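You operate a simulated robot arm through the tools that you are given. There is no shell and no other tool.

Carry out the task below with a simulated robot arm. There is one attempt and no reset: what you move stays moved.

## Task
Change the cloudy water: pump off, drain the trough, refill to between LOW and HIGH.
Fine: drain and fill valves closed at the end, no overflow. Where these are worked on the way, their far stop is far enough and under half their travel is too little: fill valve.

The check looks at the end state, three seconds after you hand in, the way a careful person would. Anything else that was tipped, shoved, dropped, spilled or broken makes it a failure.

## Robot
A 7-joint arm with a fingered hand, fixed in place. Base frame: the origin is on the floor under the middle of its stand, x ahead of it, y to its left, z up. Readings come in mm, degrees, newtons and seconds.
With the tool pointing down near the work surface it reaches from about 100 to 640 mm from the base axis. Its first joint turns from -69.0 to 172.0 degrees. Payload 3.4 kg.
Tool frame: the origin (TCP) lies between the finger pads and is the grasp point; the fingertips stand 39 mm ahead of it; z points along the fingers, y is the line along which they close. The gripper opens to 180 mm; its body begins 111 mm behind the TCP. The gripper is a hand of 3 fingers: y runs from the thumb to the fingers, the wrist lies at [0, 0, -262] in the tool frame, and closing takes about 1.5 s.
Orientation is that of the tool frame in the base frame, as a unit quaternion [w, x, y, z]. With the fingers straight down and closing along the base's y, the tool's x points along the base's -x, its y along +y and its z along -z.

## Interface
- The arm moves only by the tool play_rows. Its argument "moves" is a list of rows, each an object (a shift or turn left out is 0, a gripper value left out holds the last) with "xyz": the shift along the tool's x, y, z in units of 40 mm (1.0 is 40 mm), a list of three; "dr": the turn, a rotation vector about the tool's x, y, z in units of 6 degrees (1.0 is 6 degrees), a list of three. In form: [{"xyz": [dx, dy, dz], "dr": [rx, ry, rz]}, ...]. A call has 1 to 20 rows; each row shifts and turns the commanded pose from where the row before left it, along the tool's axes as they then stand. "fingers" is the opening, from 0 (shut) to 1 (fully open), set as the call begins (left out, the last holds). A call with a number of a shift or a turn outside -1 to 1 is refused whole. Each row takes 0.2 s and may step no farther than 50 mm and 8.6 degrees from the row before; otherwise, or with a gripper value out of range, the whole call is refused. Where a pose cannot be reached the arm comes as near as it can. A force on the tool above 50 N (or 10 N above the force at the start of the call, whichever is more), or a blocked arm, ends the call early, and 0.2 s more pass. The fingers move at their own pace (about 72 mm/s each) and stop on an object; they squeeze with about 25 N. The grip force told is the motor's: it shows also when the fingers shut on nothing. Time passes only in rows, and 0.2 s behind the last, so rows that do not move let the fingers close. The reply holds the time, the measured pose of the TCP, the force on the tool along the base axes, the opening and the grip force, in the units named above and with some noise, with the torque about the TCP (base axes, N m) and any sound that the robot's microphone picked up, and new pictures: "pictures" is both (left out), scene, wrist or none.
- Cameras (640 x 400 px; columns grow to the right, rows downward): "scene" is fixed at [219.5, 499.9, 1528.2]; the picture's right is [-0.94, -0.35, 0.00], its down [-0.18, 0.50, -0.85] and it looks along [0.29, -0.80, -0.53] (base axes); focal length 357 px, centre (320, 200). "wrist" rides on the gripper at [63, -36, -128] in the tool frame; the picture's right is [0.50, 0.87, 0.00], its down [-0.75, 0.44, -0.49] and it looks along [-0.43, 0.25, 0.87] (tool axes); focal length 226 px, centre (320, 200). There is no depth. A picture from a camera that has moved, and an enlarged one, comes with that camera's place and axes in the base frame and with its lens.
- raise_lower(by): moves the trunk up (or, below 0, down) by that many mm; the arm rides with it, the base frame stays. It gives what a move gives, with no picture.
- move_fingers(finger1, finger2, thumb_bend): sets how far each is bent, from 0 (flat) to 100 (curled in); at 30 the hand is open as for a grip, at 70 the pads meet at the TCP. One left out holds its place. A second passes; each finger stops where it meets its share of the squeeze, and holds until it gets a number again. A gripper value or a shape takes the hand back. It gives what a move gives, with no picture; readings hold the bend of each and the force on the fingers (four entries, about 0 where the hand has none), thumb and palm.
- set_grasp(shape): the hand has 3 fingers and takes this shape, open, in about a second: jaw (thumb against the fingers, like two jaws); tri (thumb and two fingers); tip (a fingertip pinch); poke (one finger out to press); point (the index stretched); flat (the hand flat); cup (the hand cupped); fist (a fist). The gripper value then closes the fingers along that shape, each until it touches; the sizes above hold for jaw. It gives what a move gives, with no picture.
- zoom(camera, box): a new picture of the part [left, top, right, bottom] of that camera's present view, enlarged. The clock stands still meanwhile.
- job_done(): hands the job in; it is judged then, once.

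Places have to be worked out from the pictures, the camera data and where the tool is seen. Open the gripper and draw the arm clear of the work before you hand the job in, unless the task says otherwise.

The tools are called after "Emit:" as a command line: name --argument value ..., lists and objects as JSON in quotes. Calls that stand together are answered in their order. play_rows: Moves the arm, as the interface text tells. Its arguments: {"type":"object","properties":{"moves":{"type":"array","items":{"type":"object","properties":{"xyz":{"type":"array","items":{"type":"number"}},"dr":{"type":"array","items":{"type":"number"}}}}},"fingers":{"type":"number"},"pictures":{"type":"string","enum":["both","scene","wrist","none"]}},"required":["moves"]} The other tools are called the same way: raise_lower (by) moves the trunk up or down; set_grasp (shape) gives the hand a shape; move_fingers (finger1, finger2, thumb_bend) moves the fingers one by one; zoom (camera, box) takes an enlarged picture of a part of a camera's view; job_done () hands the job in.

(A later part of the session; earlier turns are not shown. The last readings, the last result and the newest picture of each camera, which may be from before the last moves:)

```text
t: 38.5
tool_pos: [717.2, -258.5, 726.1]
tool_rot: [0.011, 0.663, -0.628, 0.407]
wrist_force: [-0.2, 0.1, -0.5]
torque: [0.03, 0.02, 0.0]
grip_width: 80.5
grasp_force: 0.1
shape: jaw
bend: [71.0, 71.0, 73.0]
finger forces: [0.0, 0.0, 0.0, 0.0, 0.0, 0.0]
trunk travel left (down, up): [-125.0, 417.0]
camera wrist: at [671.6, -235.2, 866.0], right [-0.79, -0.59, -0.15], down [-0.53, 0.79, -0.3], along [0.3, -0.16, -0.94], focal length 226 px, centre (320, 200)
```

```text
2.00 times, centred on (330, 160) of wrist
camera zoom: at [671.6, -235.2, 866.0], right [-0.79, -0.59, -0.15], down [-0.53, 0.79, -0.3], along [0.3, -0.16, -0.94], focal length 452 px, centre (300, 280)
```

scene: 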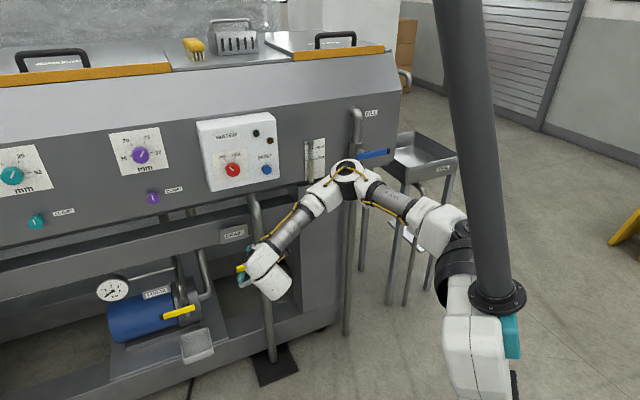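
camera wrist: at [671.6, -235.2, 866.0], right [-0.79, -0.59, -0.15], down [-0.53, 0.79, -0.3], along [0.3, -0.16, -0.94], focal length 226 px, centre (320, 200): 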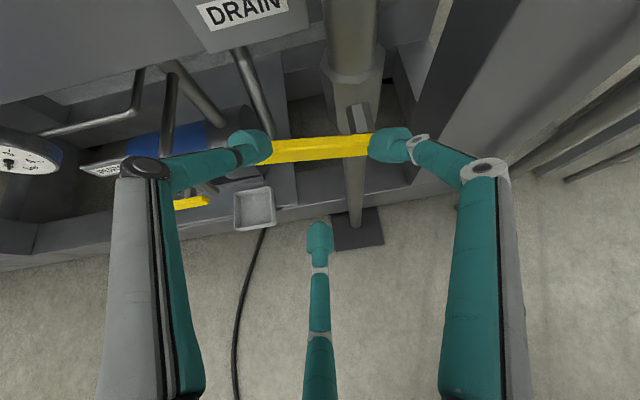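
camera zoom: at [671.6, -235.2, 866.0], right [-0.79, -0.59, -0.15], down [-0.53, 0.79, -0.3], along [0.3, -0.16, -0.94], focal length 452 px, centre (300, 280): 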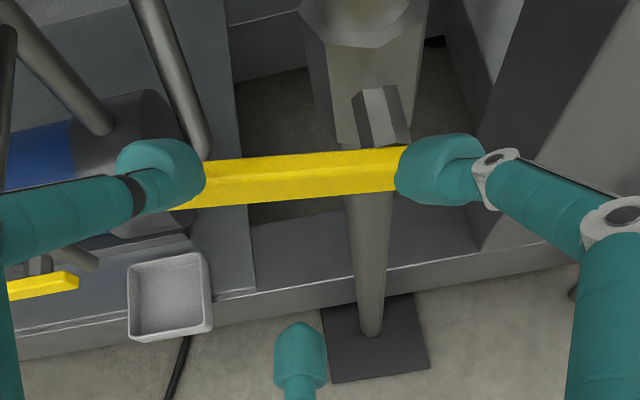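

A clear view: the bar is 12 mm above the tool axis and about 69 mm ahead, between f1/thumb (above) and the lower finger. I centre on it, advance 44 mm, and check before closing.

Emit:
play_rows --moves '[{"xyz": [0.08, -0.16, 0.3]}, {"xyz": [0.075, -0.17, 0.4]}, {"xyz": [0, 0, 0.4]}]' --pictures "wrist"

Emit:
zoom --camera "wrist" --box '[200, 60, 460, 260]'

Emit:
zoom --camera "scene" --box '[190, 210, 320, 300]'

```text
t: 39.3
tool_pos: [750.9, -284.1, 709.0]
tool_rot: [0.011, 0.663, -0.628, 0.407]
wrist_force: [0.5, 0.1, 0.6]
torque: [-0.09, 0.02, 0.04]
grip_width: 80.6
grasp_force: 0.1
shape: jaw
bend: [71.0, 71.0, 73.0]
finger forces: [1.2, 0.1, 0.1, 0.0, 0.0, 0.1]
trunk travel left (down, up): [-125.0, 417.0]
camera wrist: at [704.9, -260.8, 846.7], right [-0.79, -0.59, -0.15], down [-0.53, 0.79, -0.3], along [0.3, -0.16, -0.94], focal length 226 px, centre (320, 200)
```

wrist: 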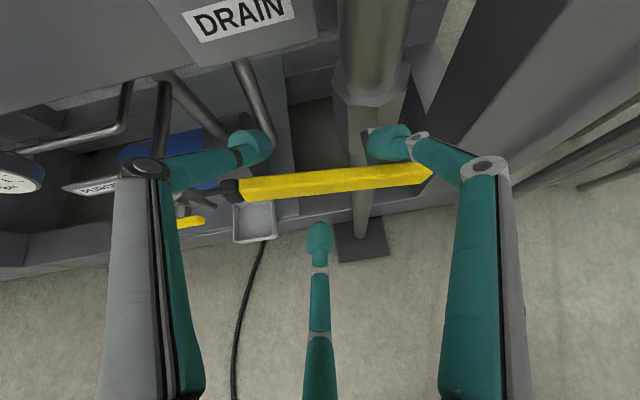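

```text
2.00 times, centred on (330, 160) of wrist
camera zoom: at [704.9, -260.8, 846.7], right [-0.79, -0.59, -0.15], down [-0.53, 0.79, -0.3], along [0.3, -0.16, -0.94], focal length 452 px, centre (300, 280)
```

zoom: 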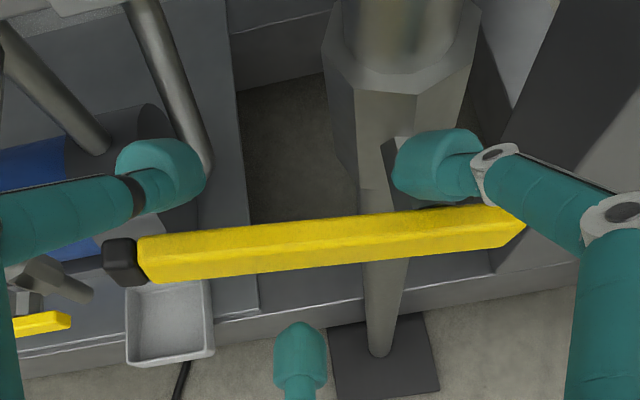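

```text
4.44 times, centred on (255, 255) of scene
camera zoom: at [219.5, 499.9, 1528.2], right [-0.94, -0.35, 0.0], down [-0.18, 0.5, -0.85], along [0.29, -0.8, -0.53], focal length 1588 px, centre (609, -44)
```

zoom: 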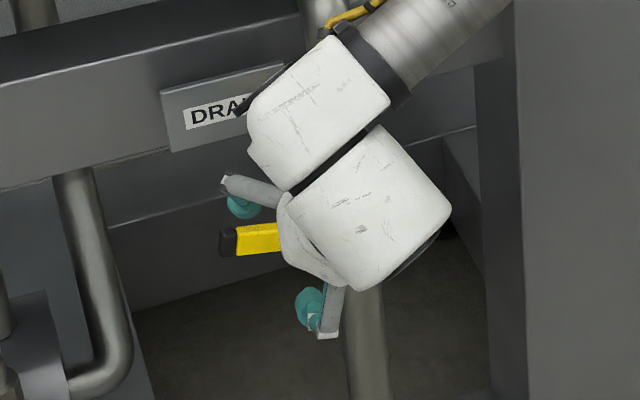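

Finger 1 just touches the valve stem (1.2 N), so I shift 8 mm toward the bar's free end and then close.

Emit:
play_rows --moves '[{"xyz": [-0.133, -0.149, 0]}, {}]' --pictures "none"

Emit:
play_rows --moves '[{}, {}, {}, {}, {}, {}]' --fingers 0.0 --pictures "wrist"

Emit:
zoom --camera "wrist" --box '[200, 60, 460, 260]'

```text
t: 39.9
tool_pos: [756.3, -277.7, 708.6]
tool_rot: [0.011, 0.662, -0.629, 0.407]
wrist_force: [-0.2, -0.7, 0.2]
torque: [0.0, 0.0, 0.01]
grip_width: 80.9
grasp_force: 0.1
shape: jaw
bend: [71.0, 71.0, 73.0]
finger forces: [0.0, 0.1, 0.0, 0.0, 0.1, 0.0]
trunk travel left (down, up): [-125.0, 417.0]
```

```text
t: 41.3
tool_pos: [758.5, -278.1, 706.5]
tool_rot: [0.011, 0.662, -0.63, 0.406]
wrist_force: [21.8, -6.1, -1.2]
torque: [0.42, -0.14, -0.03]
grip_width: 18.0
grasp_force: 24.8
shape: jaw
bend: [74.0, 67.0, 74.0]
finger forces: [15.3, 23.2, 0.0, 0.0, 25.2, 0.0]
trunk travel left (down, up): [-125.0, 417.0]
camera wrist: at [713.0, -255.4, 845.8], right [-0.79, -0.59, -0.16], down [-0.53, 0.79, -0.3], along [0.3, -0.16, -0.94], focal length 226 px, centre (320, 200)
```

wrist: 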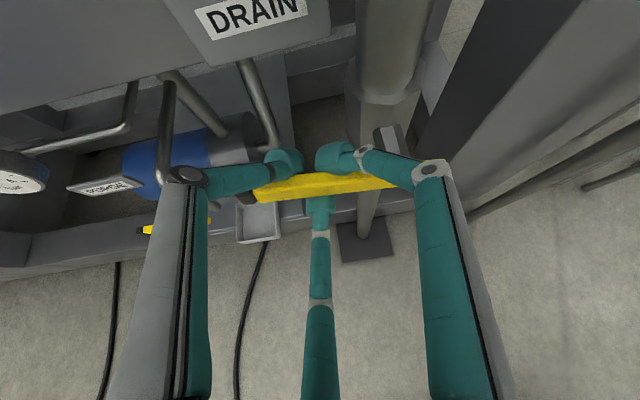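

```text
2.00 times, centred on (330, 160) of wrist
camera zoom: at [713.0, -255.4, 845.8], right [-0.79, -0.59, -0.16], down [-0.53, 0.79, -0.3], along [0.3, -0.16, -0.94], focal length 452 px, centre (300, 280)
```

zoom: 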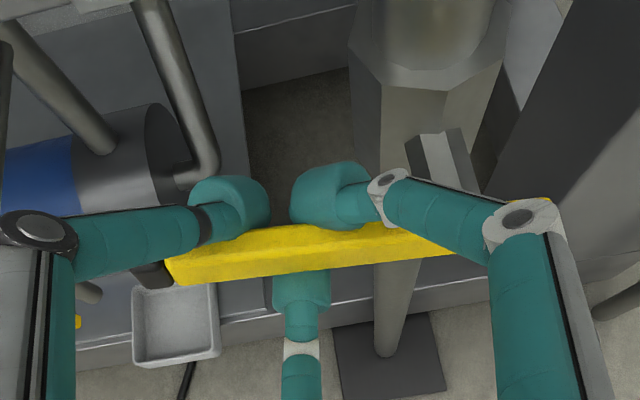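

Firm grip on the bar near l=340. I swing it clockwise (free end up) about the pivot, 18° first, watching the forces.

Emit:
play_rows --moves '[{"xyz": [0.159, -0.033, -0.126], "dr": [0.498, -0.446, 0.744]}, {"xyz": [0.159, -0.033, -0.126], "dr": [0.498, -0.446, 0.744]}, {"xyz": [0.159, -0.033, -0.126], "dr": [0.498, -0.446, 0.744]}]' --pictures "wrist"

Emit:
zoom --camera "scene" --box '[190, 190, 320, 300]'

```text
t: 42.1
tool_pos: [748.8, -288.5, 729.1]
tool_rot: [0.133, -0.61, 0.668, -0.406]
wrist_force: [20.0, -9.2, -2.9]
torque: [0.57, -0.12, -0.09]
grip_width: 16.3
grasp_force: 25.4
shape: jaw
bend: [74.0, 65.0, 74.0]
finger forces: [14.6, 24.6, 0.0, 0.1, 28.0, 0.0]
trunk travel left (down, up): [-125.0, 417.0]
camera wrist: at [673.6, -295.7, 856.5], right [-0.72, -0.52, -0.45], down [-0.47, 0.85, -0.23], along [0.5, 0.04, -0.86], focal length 226 px, centre (320, 200)
```

wrist: 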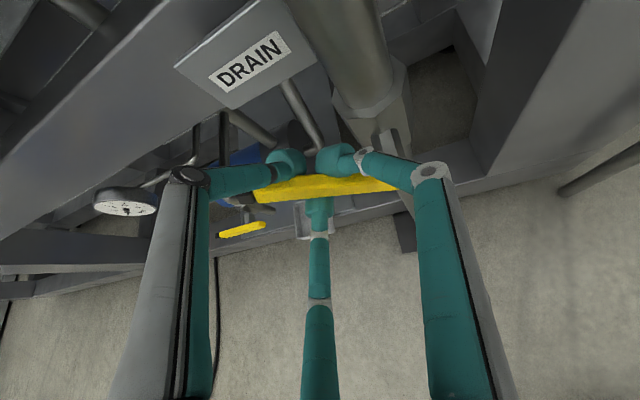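

```text
3.64 times, centred on (255, 245) of scene
camera zoom: at [219.5, 499.9, 1528.2], right [-0.94, -0.35, 0.0], down [-0.18, 0.5, -0.85], along [0.29, -0.8, -0.53], focal length 1299 px, centre (556, 36)
```

zoom: 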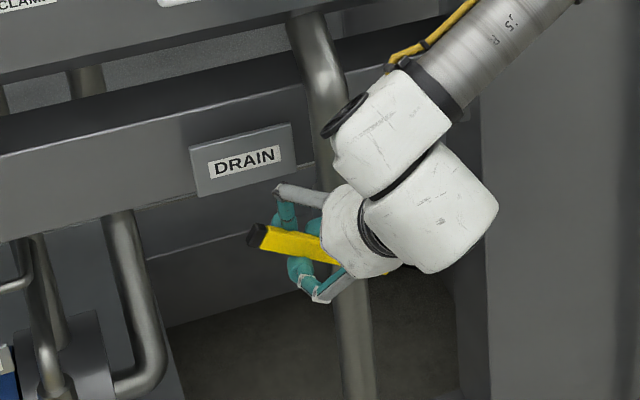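

The lever follows smoothly, now at about 28°. I continue the same swing.

Emit:
play_rows --moves '[{"xyz": [0.159, -0.033, -0.126], "dr": [0.498, -0.446, 0.744]}, {"xyz": [0.159, -0.033, -0.126], "dr": [0.498, -0.446, 0.744]}, {"xyz": [0.159, -0.033, -0.126], "dr": [0.498, -0.446, 0.744]}, {"xyz": [0.159, -0.033, -0.126], "dr": [0.498, -0.446, 0.744]}]' --pictures "wrist"

Emit:
zoom --camera "scene" --box '[190, 190, 320, 300]'

```text
t: 43.1
tool_pos: [730.0, -308.3, 748.2]
tool_rot: [0.316, -0.517, 0.694, -0.388]
wrist_force: [18.6, -13.9, -9.6]
torque: [0.76, 0.16, -0.12]
grip_width: 13.1
grasp_force: 24.7
shape: jaw
bend: [74.0, 62.0, 74.0]
finger forces: [12.6, 27.8, 0.1, 0.1, 33.6, 0.0]
trunk travel left (down, up): [-125.0, 417.0]
camera wrist: at [622.8, -347.9, 841.7], right [-0.54, -0.34, -0.77], down [-0.42, 0.9, -0.1], along [0.73, 0.27, -0.63], focal length 226 px, centre (320, 200)
```

wrist: 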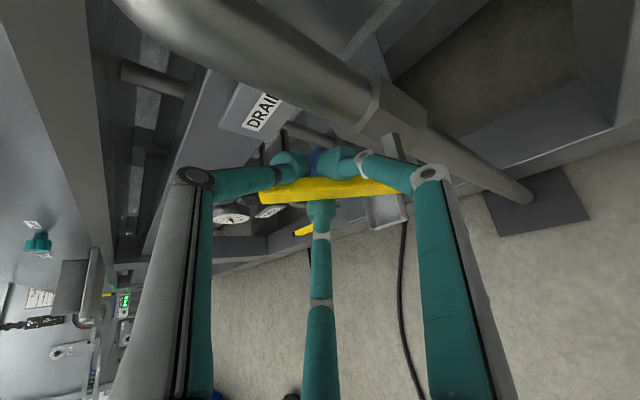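

```text
3.64 times, centred on (255, 245) of scene
camera zoom: at [219.5, 499.9, 1528.2], right [-0.94, -0.35, 0.0], down [-0.18, 0.5, -0.85], along [0.29, -0.8, -0.53], focal length 1299 px, centre (556, 36)
```

zoom: 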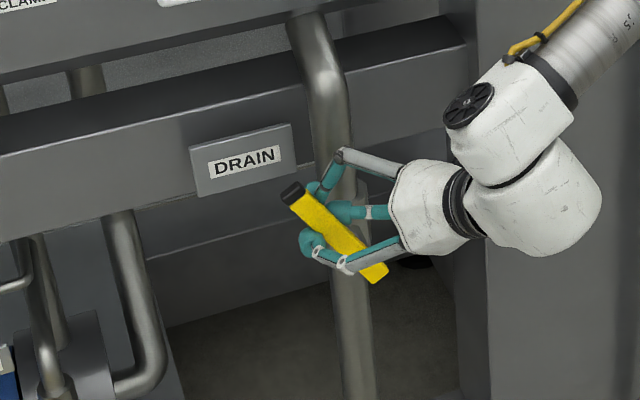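

The lever is at about 52° and still moving freely. I go on toward vertical.

Emit:
play_rows --moves '[{"xyz": [0.159, -0.033, -0.126], "dr": [0.498, -0.446, 0.744]}, {"xyz": [0.159, -0.033, -0.126], "dr": [0.498, -0.446, 0.744]}, {"xyz": [0.159, -0.033, -0.126], "dr": [0.498, -0.446, 0.744]}, {"xyz": [0.159, -0.033, -0.126], "dr": [0.498, -0.446, 0.744]}]' --pictures "wrist"

Emit:
zoom --camera "scene" --box '[190, 190, 320, 300]'

Emit:
zoom --camera "scene" --box '[290, 110, 350, 200]'

```text
t: 44.1
tool_pos: [725.0, -331.5, 850.6]
tool_rot: [0.48, -0.41, 0.692, -0.349]
wrist_force: [1.2, 0.9, -0.4]
torque: [-0.01, -0.05, -0.02]
grip_width: 3.2
grasp_force: 25.0
shape: jaw
bend: [77.0, 72.0, 81.0]
finger forces: [0.1, 0.1, 0.1, 0.0, 0.0, 0.0]
out of reach, approached as far as the arm can: row 2, 3, 4
trunk travel left (down, up): [-125.0, 417.0]
camera wrist: at [597.5, -393.3, 895.7], right [-0.3, -0.09, -0.95], down [-0.42, 0.91, 0.05], along [0.86, 0.41, -0.31], focal length 226 px, centre (320, 200)
```

wrist: 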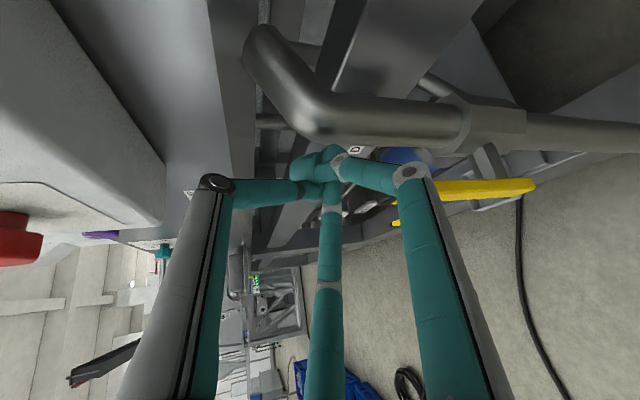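

```text
3.64 times, centred on (255, 245) of scene
camera zoom: at [219.5, 499.9, 1528.2], right [-0.94, -0.35, 0.0], down [-0.18, 0.5, -0.85], along [0.29, -0.8, -0.53], focal length 1299 px, centre (556, 36)
```

zoom: 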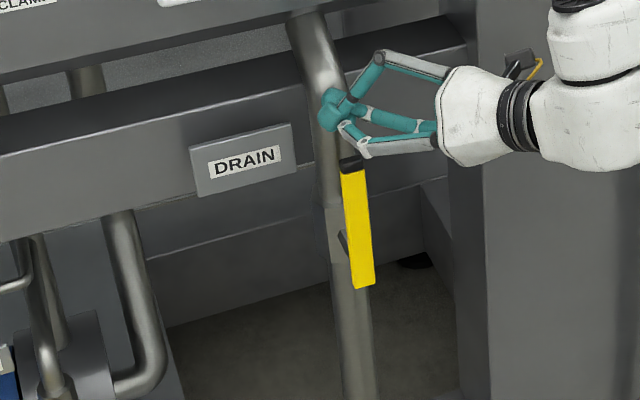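

```text
4.44 times, centred on (320, 155) of scene
camera zoom: at [219.5, 499.9, 1528.2], right [-0.94, -0.35, 0.0], down [-0.18, 0.5, -0.85], along [0.29, -0.8, -0.53], focal length 1588 px, centre (320, 400)
```

zoom: 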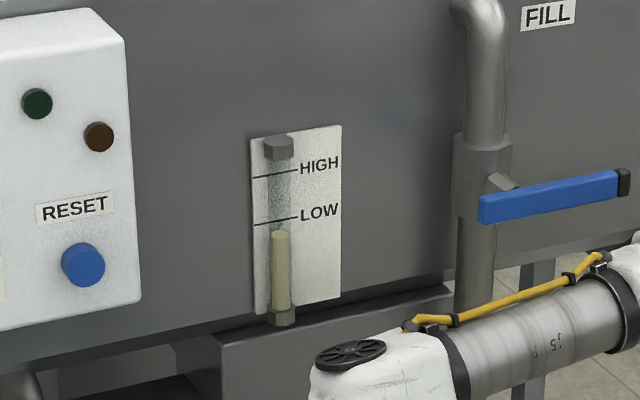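

The arm hit its reach limit and slid off the bar, but it carried the lever fully upright: it is now parallel to the pipe, and the gauge is falling below LOW. I back the hand straight away from the pipe.

Emit:
play_rows --moves '[{"xyz": [0, 0, -0.5]}, {"xyz": [0, 0, -0.8]}, {"xyz": [0, 0, -0.8]}]' --pictures "both"

Emit:
zoom --camera "scene" --box '[290, 110, 350, 200]'

```text
t: 44.9
tool_pos: [644.8, -330.4, 878.9]
tool_rot: [0.489, -0.403, 0.687, -0.356]
wrist_force: [-0.6, 0.7, -0.1]
torque: [0.03, 0.02, 0.01]
grip_width: 2.9
grasp_force: 25.4
shape: jaw
bend: [77.0, 72.0, 81.0]
finger forces: [0.1, 0.0, 0.0, 0.1, 0.0, 0.0]
out of reach, approached as far as the arm can: row 1
trunk travel left (down, up): [-125.0, 417.0]
camera wrist: at [516.1, -389.9, 920.5], right [-0.28, -0.09, -0.96], down [-0.41, 0.91, 0.04], along [0.87, 0.41, -0.29], focal length 226 px, centre (320, 200)
```

scene: 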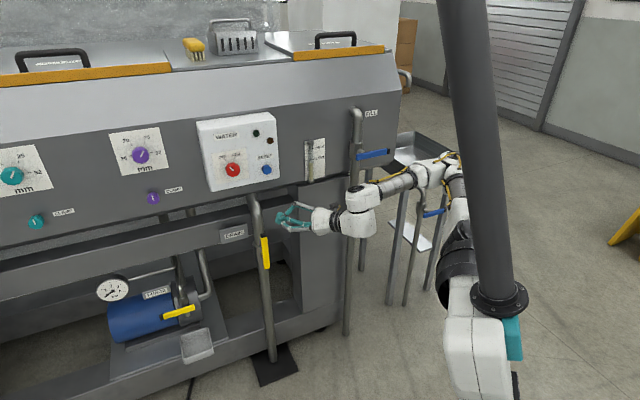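
wrist: 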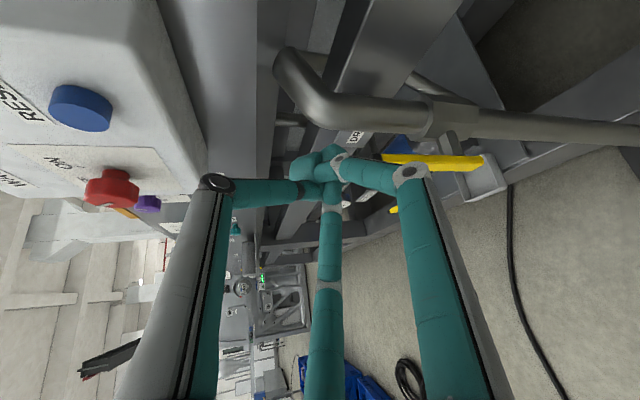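

```text
4.44 times, centred on (320, 155) of scene
camera zoom: at [219.5, 499.9, 1528.2], right [-0.94, -0.35, 0.0], down [-0.18, 0.5, -0.85], along [0.29, -0.8, -0.53], focal length 1588 px, centre (320, 400)
```

zoom: 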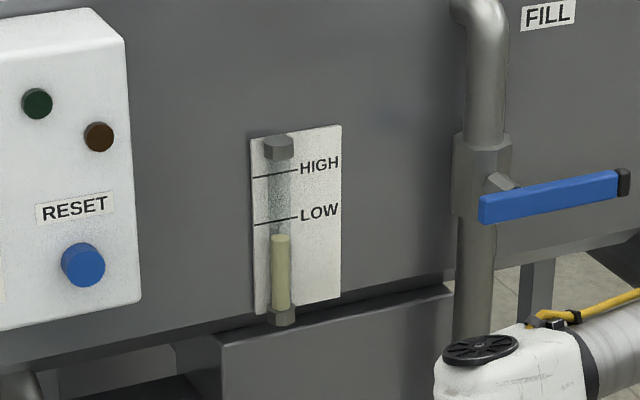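

Level is dropping slowly (about 5 px/s in the zoom). While it drains I turn the hand, fingers shut, to the 42°-down pose beside the upright lever, 60 mm out, ready to push it back left later.

Emit:
play_rows --moves '[{"xyz": [0.046, 0.3, 0.065], "dr": [-0.366, 0.813, -0.07]}, {"xyz": [0.046, 0.3, 0.065], "dr": [-0.366, 0.813, -0.07]}, {"xyz": [0.046, 0.3, 0.065], "dr": [-0.366, 0.813, -0.07]}, {"xyz": [0.046, 0.3, 0.065], "dr": [-0.366, 0.813, -0.07]}, {"xyz": [0.003, 0.285, 0.12], "dr": [-0.366, 0.813, -0.07]}, {"xyz": [0.003, 0.285, 0.12], "dr": [-0.366, 0.813, -0.07]}, {"xyz": [0.003, 0.285, 0.12], "dr": [-0.366, 0.813, -0.07]}, {"xyz": [0.003, 0.285, 0.12], "dr": [-0.366, 0.813, -0.07]}]' --pictures "both"

Emit:
zoom --camera "scene" --box '[290, 110, 350, 200]'

Emit:
zoom --camera "scene" --box '[200, 190, 340, 390]'

```text
t: 46.7
tool_pos: [632.8, -306.6, 780.3]
tool_rot: [0.155, -0.349, 0.844, -0.376]
wrist_force: [-0.8, 1.1, 0.3]
torque: [0.0, -0.01, -0.02]
grip_width: 3.2
grasp_force: 25.0
shape: jaw
bend: [77.0, 72.0, 81.0]
finger forces: [0.1, 0.0, 0.0, 0.0, 0.0, 0.0]
trunk travel left (down, up): [-125.0, 417.0]
camera wrist: at [538.5, -301.0, 893.1], right [-0.77, 0.06, -0.64], down [0.07, 1.0, 0.01], along [0.64, -0.04, -0.77], focal length 226 px, centre (320, 200)
```

scene: 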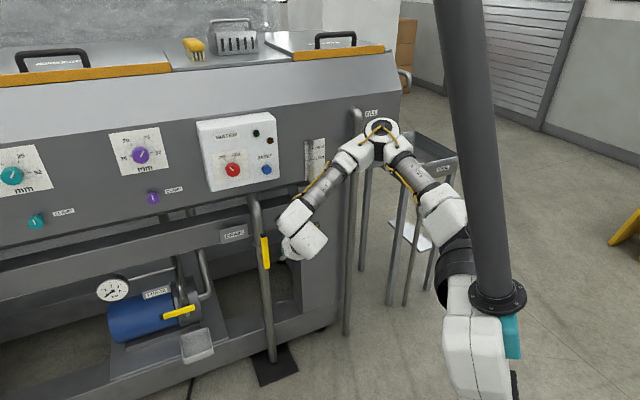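
wrist: 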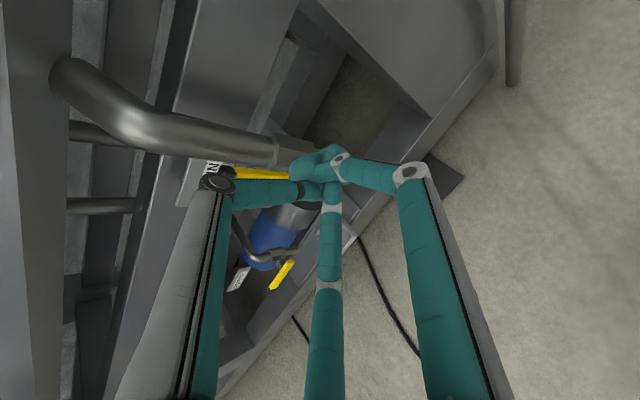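

```text
4.44 times, centred on (320, 155) of scene
camera zoom: at [219.5, 499.9, 1528.2], right [-0.94, -0.35, 0.0], down [-0.18, 0.5, -0.85], along [0.29, -0.8, -0.53], focal length 1588 px, centre (320, 400)
```

zoom: 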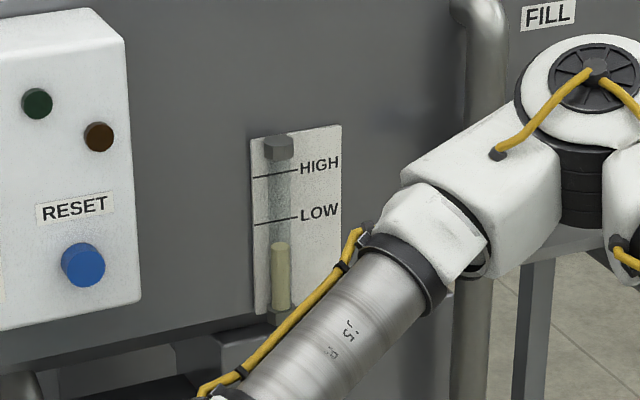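

```text
2.00 times, centred on (270, 290) of scene
camera zoom: at [219.5, 499.9, 1528.2], right [-0.94, -0.35, 0.0], down [-0.18, 0.5, -0.85], along [0.29, -0.8, -0.53], focal length 715 px, centre (420, 20)
```

zoom: 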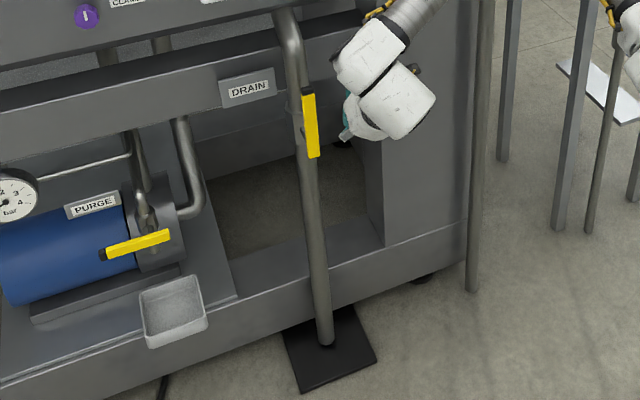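

Draining steadily; about 13 s of visible level remain. I wait in place.

Emit:
play_rows --moves '[{}, {}, {}, {}, {}, {}, {}, {}, {}, {}, {}, {}, {}, {}, {}, {}, {}, {}, {}, {}]' --pictures "none"

Emit:
play_rows --moves '[{}, {}, {}, {}, {}, {}, {}, {}, {}, {}, {}, {}, {}, {}, {}, {}, {}, {}, {}, {}]' --pictures "none"

Emit:
zoom --camera "scene" --box '[290, 110, 350, 200]'

```text
t: 50.9
tool_pos: [633.8, -306.3, 780.8]
tool_rot: [0.154, -0.35, 0.845, -0.375]
wrist_force: [0.0, 0.2, 0.0]
torque: [0.0, 0.02, 0.01]
grip_width: 2.8
grasp_force: 24.7
shape: jaw
bend: [77.0, 72.0, 81.0]
finger forces: [0.0, 0.0, 0.0, 0.0, 0.0, 0.0]
trunk travel left (down, up): [-125.0, 417.0]
```

```text
t: 55.1
tool_pos: [633.1, -306.8, 779.7]
tool_rot: [0.154, -0.35, 0.844, -0.376]
wrist_force: [-1.1, 1.2, 0.0]
torque: [-0.01, 0.0, -0.01]
grip_width: 3.1
grasp_force: 24.8
shape: jaw
bend: [77.0, 72.0, 81.0]
finger forces: [0.0, 0.0, 0.1, 0.0, 0.0, 0.1]
trunk travel left (down, up): [-125.0, 417.0]
```

```text
4.44 times, centred on (320, 155) of scene
camera zoom: at [219.5, 499.9, 1528.2], right [-0.94, -0.35, 0.0], down [-0.18, 0.5, -0.85], along [0.29, -0.8, -0.53], focal length 1588 px, centre (320, 400)
```

zoom: 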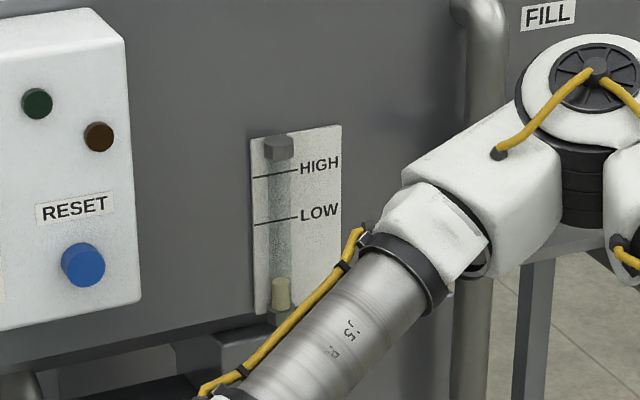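

The level is nearly at the bottom of the glass. I keep waiting.

Emit:
play_rows --moves '[{}, {}, {}, {}, {}, {}, {}, {}, {}, {}, {}, {}, {}, {}, {}, {}, {}, {}, {}, {}]' --pictures "none"

Emit:
play_rows --moves '[{}, {}, {}, {}, {}, {}, {}, {}, {}, {}, {}, {}, {}, {}, {}, {}, {}, {}, {}, {}]' --pictures "none"

Emit:
zoom --camera "scene" --box '[290, 110, 350, 200]'

```text
t: 59.3
tool_pos: [633.4, -306.0, 780.6]
tool_rot: [0.154, -0.35, 0.844, -0.376]
wrist_force: [-0.2, -0.1, 0.3]
torque: [-0.03, -0.02, 0.02]
grip_width: 2.7
grasp_force: 24.7
shape: jaw
bend: [77.0, 72.0, 81.0]
finger forces: [0.0, 0.0, 0.1, 0.0, 0.1, 0.0]
trunk travel left (down, up): [-125.0, 417.0]
```

```text
t: 63.5
tool_pos: [633.2, -305.8, 779.7]
tool_rot: [0.154, -0.35, 0.844, -0.375]
wrist_force: [-0.1, -0.4, 0.0]
torque: [0.02, -0.01, 0.0]
grip_width: 3.3
grasp_force: 25.7
shape: jaw
bend: [77.0, 72.0, 81.0]
finger forces: [0.0, 0.0, 0.0, 0.0, 0.0, 0.0]
trunk travel left (down, up): [-125.0, 417.0]
```

```text
4.44 times, centred on (320, 155) of scene
camera zoom: at [219.5, 499.9, 1528.2], right [-0.94, -0.35, 0.0], down [-0.18, 0.5, -0.85], along [0.29, -0.8, -0.53], focal length 1588 px, centre (320, 400)
```

zoom: 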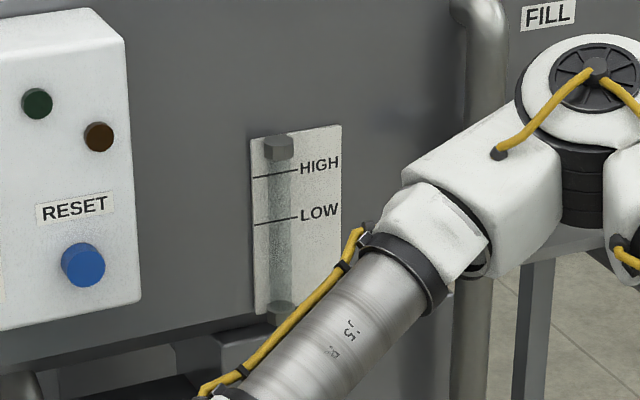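

The glass now looks empty. I give it several more seconds so that any remnant runs out.

Emit:
play_rows --moves '[{}, {}, {}, {}, {}, {}, {}, {}, {}, {}, {}, {}, {}, {}, {}, {}, {}, {}, {}, {}]' --pictures "none"

Emit:
play_rows --moves '[{}, {}, {}, {}, {}, {}, {}, {}, {}, {}, {}, {}, {}, {}, {}, {}, {}, {}, {}, {}]' --pictures "both"

Emit:
zoom --camera "scene" --box '[290, 110, 350, 200]'

Emit:
zoom --camera "scene" --box '[220, 210, 340, 300]'

Emit:
zoom --camera "wrist" --box '[180, 90, 440, 250]'

```text
t: 67.7
tool_pos: [633.9, -306.4, 780.8]
tool_rot: [0.155, -0.35, 0.844, -0.375]
wrist_force: [0.3, 0.4, 0.0]
torque: [0.02, 0.03, 0.02]
grip_width: 3.3
grasp_force: 24.9
shape: jaw
bend: [77.0, 72.0, 81.0]
finger forces: [0.1, 0.0, 0.0, 0.0, 0.1, 0.0]
trunk travel left (down, up): [-125.0, 417.0]
```

```text
t: 71.9
tool_pos: [633.3, -305.9, 780.5]
tool_rot: [0.154, -0.349, 0.844, -0.375]
wrist_force: [1.1, 1.3, 0.7]
torque: [0.0, 0.02, 0.0]
grip_width: 3.0
grasp_force: 24.6
shape: jaw
bend: [77.0, 72.0, 81.0]
finger forces: [0.0, 0.1, 0.0, 0.0, 0.0, 0.0]
trunk travel left (down, up): [-125.0, 417.0]
camera wrist: at [538.3, -301.1, 893.5], right [-0.76, 0.06, -0.64], down [0.07, 1.0, 0.01], along [0.64, -0.04, -0.77], focal length 226 px, centre (320, 200)
```

scene: 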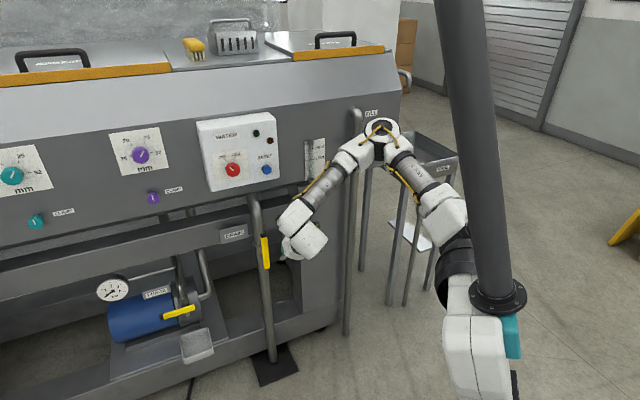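
wrist: 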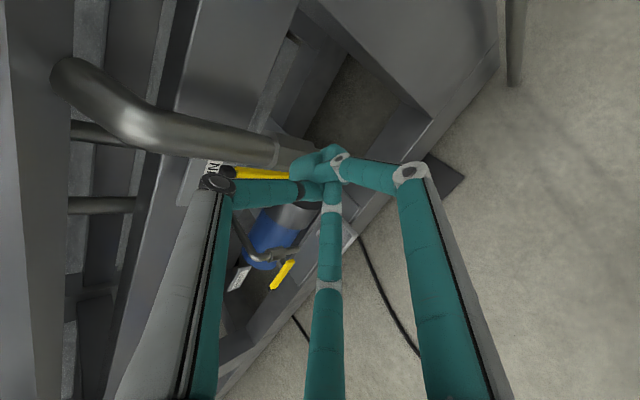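

```text
4.44 times, centred on (320, 155) of scene
camera zoom: at [219.5, 499.9, 1528.2], right [-0.94, -0.35, 0.0], down [-0.18, 0.5, -0.85], along [0.29, -0.8, -0.53], focal length 1588 px, centre (320, 400)
```

zoom: 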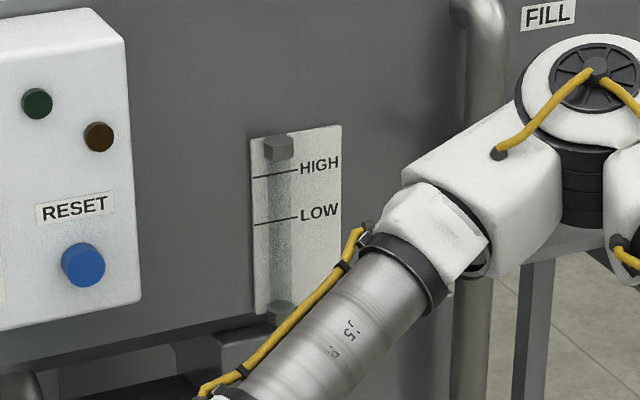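

```text
4.44 times, centred on (280, 255) of scene
camera zoom: at [219.5, 499.9, 1528.2], right [-0.94, -0.35, 0.0], down [-0.18, 0.5, -0.85], along [0.29, -0.8, -0.53], focal length 1588 px, centre (498, -44)
```

zoom: 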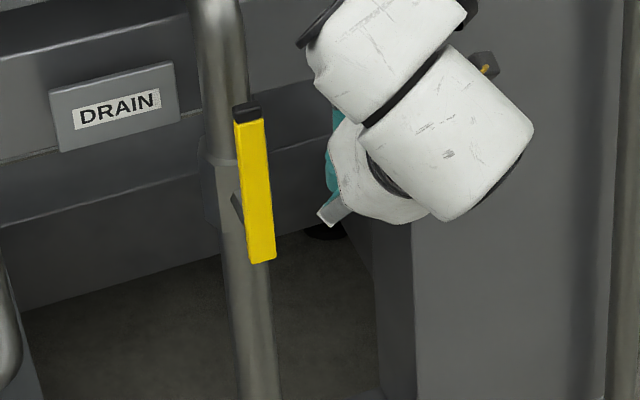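

```text
2.46 times, centred on (310, 170) of wrist
camera zoom: at [538.3, -301.1, 893.5], right [-0.76, 0.06, -0.64], down [0.07, 1.0, 0.01], along [0.64, -0.04, -0.77], focal length 556 px, centre (345, 274)
```

zoom: 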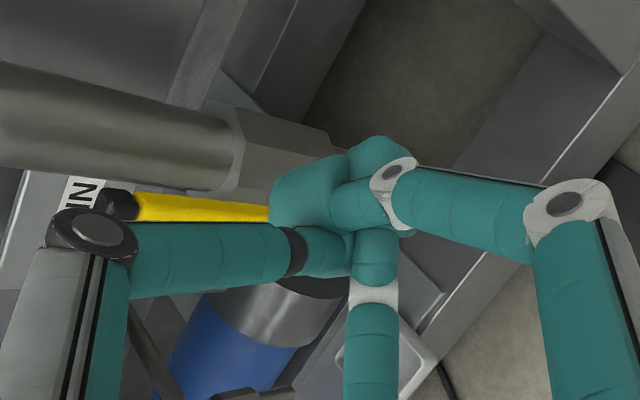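

The glass stays empty, so the trough is drained. I advance the shut fingertips to just right of the upright lever at the bar's depth.

Emit:
play_rows --moves '[{"xyz": [0, -0.35, 0.39]}, {"xyz": [0, -0.35, 0.39]}, {"xyz": [0, -0.34, 0.38]}]' --pictures "both"

Emit:
zoom --camera "scene" --box '[220, 210, 340, 300]'

Emit:
zoom --camera "wrist" --box '[180, 90, 440, 250]'

```text
t: 72.7
tool_pos: [677.3, -351.2, 780.3]
tool_rot: [0.155, -0.35, 0.844, -0.376]
wrist_force: [0.0, 0.0, -0.2]
torque: [-0.03, 0.02, 0.03]
grip_width: 3.0
grasp_force: 25.2
shape: jaw
bend: [77.0, 72.0, 81.0]
finger forces: [0.0, 0.0, 0.0, 0.1, 0.0, 0.0]
trunk travel left (down, up): [-125.0, 417.0]
camera wrist: at [582.1, -346.2, 893.0], right [-0.76, 0.06, -0.64], down [0.07, 1.0, 0.01], along [0.64, -0.04, -0.77], focal length 226 px, centre (320, 200)
```

scene: 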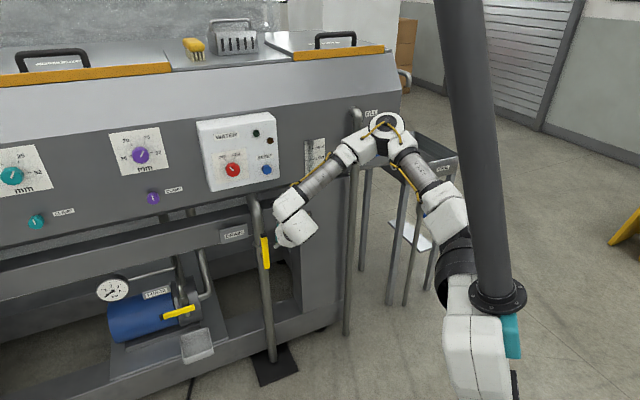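
wrist: 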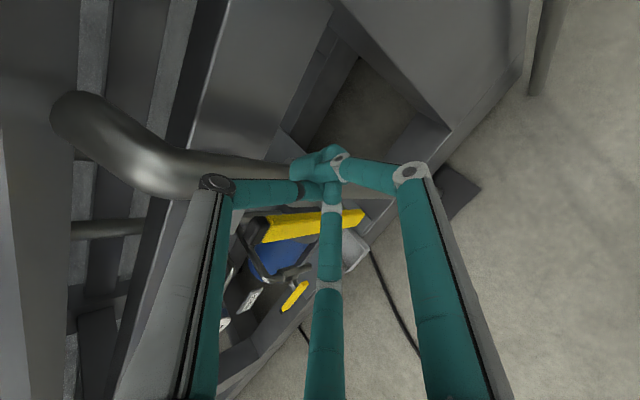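

```text
4.44 times, centred on (280, 255) of scene
camera zoom: at [219.5, 499.9, 1528.2], right [-0.94, -0.35, 0.0], down [-0.18, 0.5, -0.85], along [0.29, -0.8, -0.53], focal length 1588 px, centre (498, -44)
```

zoom: 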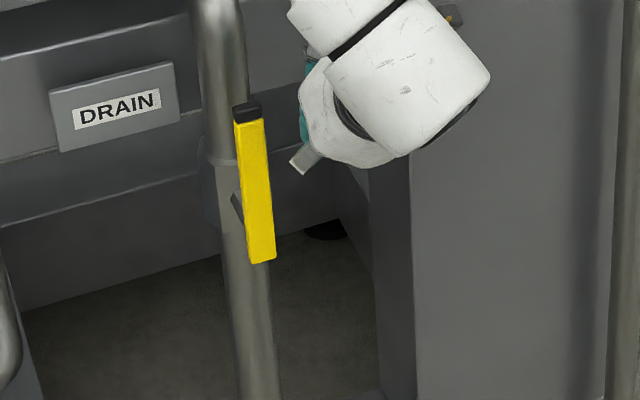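

```text
2.46 times, centred on (310, 170) of wrist
camera zoom: at [582.1, -346.2, 893.0], right [-0.76, 0.06, -0.64], down [0.07, 1.0, 0.01], along [0.64, -0.04, -0.77], focal length 556 px, centre (345, 274)
```

zoom: 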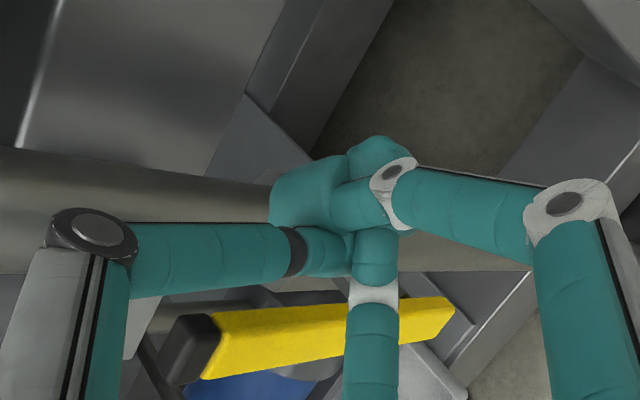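

The tips sit right of the upright bar at its depth. I sweep them left and over along the lever's arc, first half.

Emit:
play_rows --moves '[{"xyz": [-0.1625, -0.009, -0.008]}, {"xyz": [-0.27, -0.042, -0.038]}, {"xyz": [-0.27, -0.042, -0.038]}, {"xyz": [-0.276, 0.011, 0.01]}, {"xyz": [-0.276, 0.011, 0.01]}, {"xyz": [-0.262, 0.064, 0.0575]}, {"xyz": [-0.262, 0.064, 0.0575]}]' --pictures "both"

Emit:
zoom --camera "scene" --box '[200, 210, 320, 300]'

```text
t: 74.3
tool_pos: [727.8, -299.8, 776.3]
tool_rot: [0.154, -0.35, 0.844, -0.375]
wrist_force: [-1.4, 1.8, 0.5]
torque: [0.03, 0.01, 0.0]
grip_width: 3.0
grasp_force: 25.1
shape: jaw
bend: [77.0, 72.0, 81.0]
finger forces: [0.1, 0.0, 0.1, 0.0, 0.1, 0.0]
trunk travel left (down, up): [-125.0, 417.0]
camera wrist: at [632.0, -294.3, 889.8], right [-0.76, 0.06, -0.64], down [0.07, 1.0, 0.01], along [0.64, -0.04, -0.77], focal length 226 px, centre (320, 200)
```

scene: 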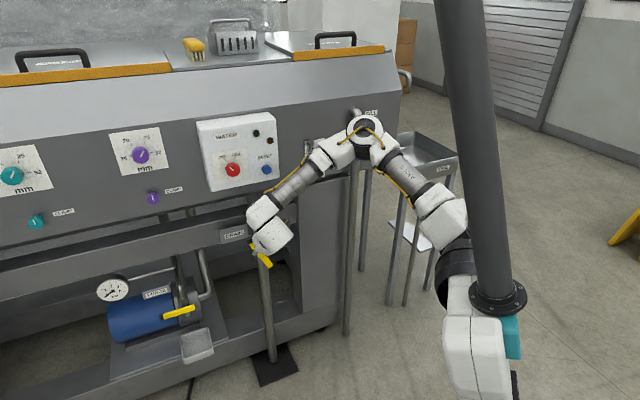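
wrist: 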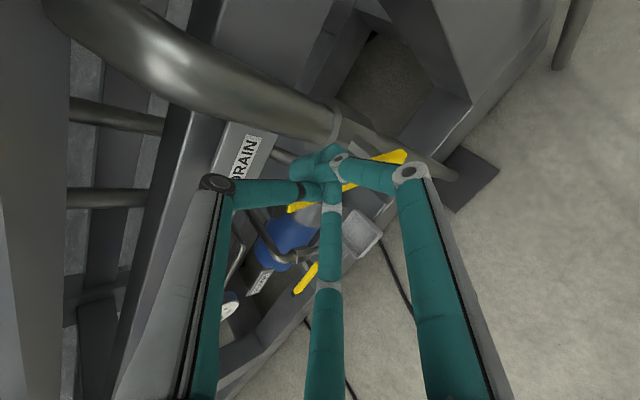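

```text
4.44 times, centred on (260, 255) of scene
camera zoom: at [219.5, 499.9, 1528.2], right [-0.94, -0.35, 0.0], down [-0.18, 0.5, -0.85], along [0.29, -0.8, -0.53], focal length 1588 px, centre (587, -44)
```

zoom: 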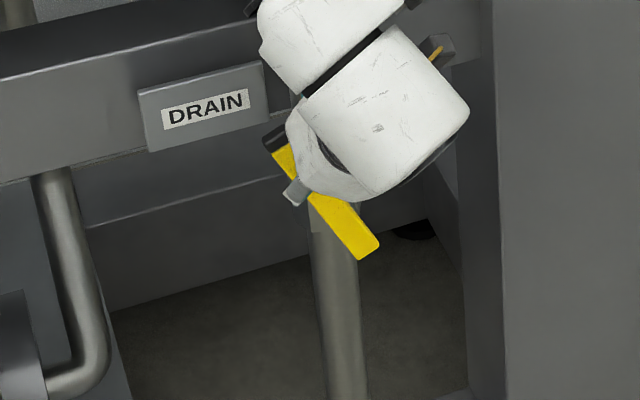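

The lever follows with almost no force. I complete the arc down to horizontal, with a slight extra press into the closed stop.

Emit:
play_rows --moves '[{"xyz": [-0.231, 0.113, 0.102]}, {"xyz": [-0.231, 0.113, 0.102]}, {"xyz": [-0.185, 0.153, 0.138]}, {"xyz": [-0.185, 0.153, 0.138]}, {"xyz": [-0.124, 0.183, 0.165]}, {"xyz": [-0.124, 0.183, 0.165]}, {"xyz": [-0.02, 0.1, 0.09]}]' --pictures "both"

Emit:
zoom --camera "scene" --box '[200, 210, 320, 300]'

Emit:
zoom --camera "wrist" --box '[180, 90, 440, 250]'

```text
t: 75.9
tool_pos: [758.1, -268.3, 725.5]
tool_rot: [0.155, -0.35, 0.844, -0.376]
wrist_force: [-2.9, 3.2, 4.4]
torque: [-0.08, 0.07, -0.03]
grip_width: 2.4
grasp_force: 25.1
shape: jaw
bend: [77.0, 72.0, 81.0]
finger forces: [0.1, 0.0, 0.0, 0.0, 0.1, 0.1]
trunk travel left (down, up): [-125.0, 417.0]
camera wrist: at [663.8, -263.4, 838.1], right [-0.76, 0.06, -0.64], down [0.07, 1.0, 0.01], along [0.64, -0.04, -0.77], focal length 226 px, centre (320, 200)
```

scene: 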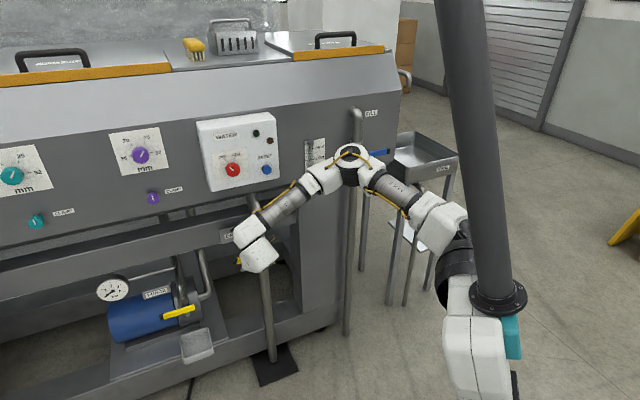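
wrist: 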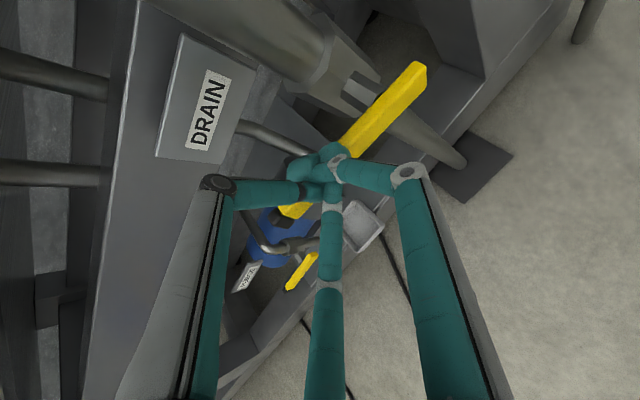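

```text
4.44 times, centred on (260, 255) of scene
camera zoom: at [219.5, 499.9, 1528.2], right [-0.94, -0.35, 0.0], down [-0.18, 0.5, -0.85], along [0.29, -0.8, -0.53], focal length 1588 px, centre (587, -44)
```

zoom: 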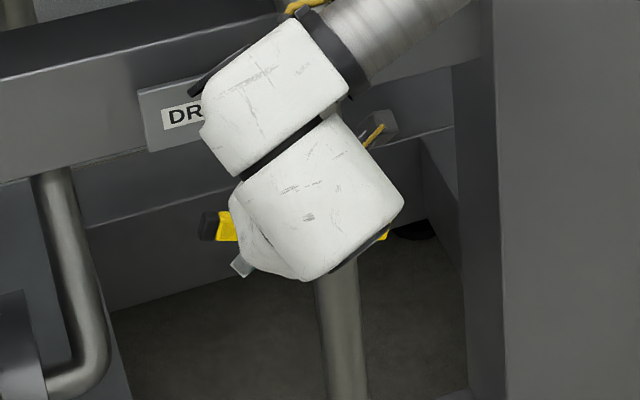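

```text
2.46 times, centred on (310, 170) of wrist
camera zoom: at [663.8, -263.4, 838.1], right [-0.76, 0.06, -0.64], down [0.07, 1.0, 0.01], along [0.64, -0.04, -0.77], focal length 556 px, centre (345, 274)
```

zoom: 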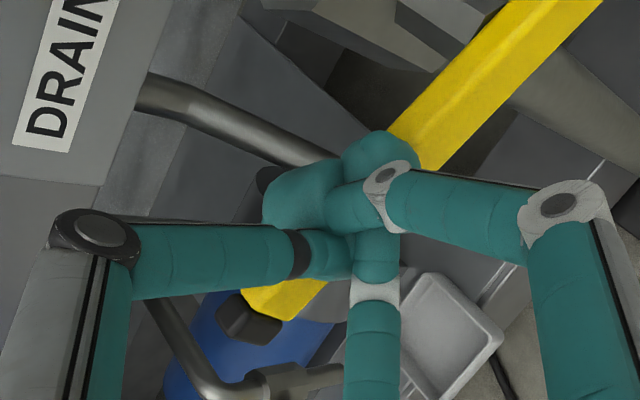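

The lever still looks about 20° up: the tips rode onto the bar's front edge rather than over its top. I lift off, go 16 mm deeper so the tips sit squarely above the bar, and press down.

Emit:
play_rows --moves '[{"xyz": [0, -0.33, -0.3]}, {"xyz": [0, -0.33, -0.3]}, {"xyz": [0, -0.27, 0.3]}]' --pictures "wrist"

Emit:
zoom --camera "wrist" --box '[180, 60, 440, 260]'

Emit:
zoom --camera "scene" --box '[200, 210, 320, 300]'

```text
t: 76.7
tool_pos: [771.9, -281.2, 758.0]
tool_rot: [0.155, -0.35, 0.844, -0.375]
wrist_force: [0.0, 0.0, 0.3]
torque: [-0.01, -0.01, 0.0]
grip_width: 2.2
grasp_force: 25.2
shape: jaw
bend: [77.0, 72.0, 81.0]
finger forces: [0.0, 0.1, 0.1, 0.0, 0.0, 0.0]
trunk travel left (down, up): [-125.0, 417.0]
camera wrist: at [676.6, -276.0, 872.5], right [-0.76, 0.06, -0.64], down [0.07, 1.0, 0.01], along [0.64, -0.04, -0.77], focal length 226 px, centre (320, 200)
```

wrist: 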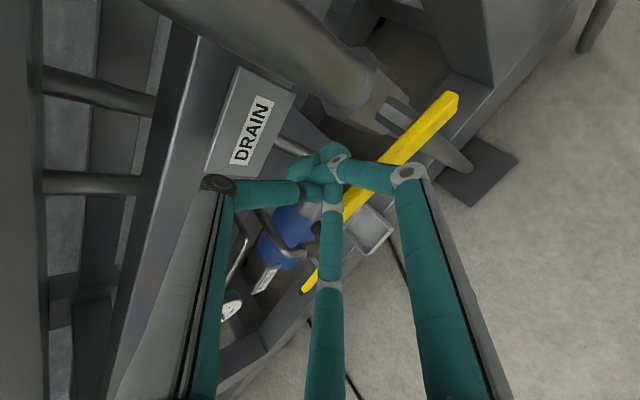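

```text
2.00 times, centred on (310, 160) of wrist
camera zoom: at [676.6, -276.0, 872.5], right [-0.76, 0.06, -0.64], down [0.07, 1.0, 0.01], along [0.64, -0.04, -0.77], focal length 452 px, centre (340, 280)
```

zoom: 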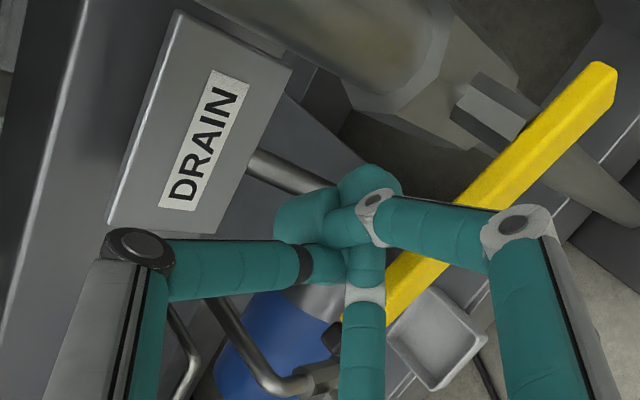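

```text
4.44 times, centred on (260, 255) of scene
camera zoom: at [219.5, 499.9, 1528.2], right [-0.94, -0.35, 0.0], down [-0.18, 0.5, -0.85], along [0.29, -0.8, -0.53], focal length 1588 px, centre (587, -44)
```

zoom: 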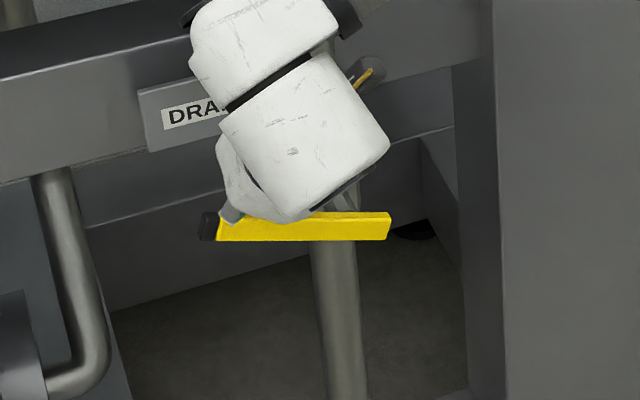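

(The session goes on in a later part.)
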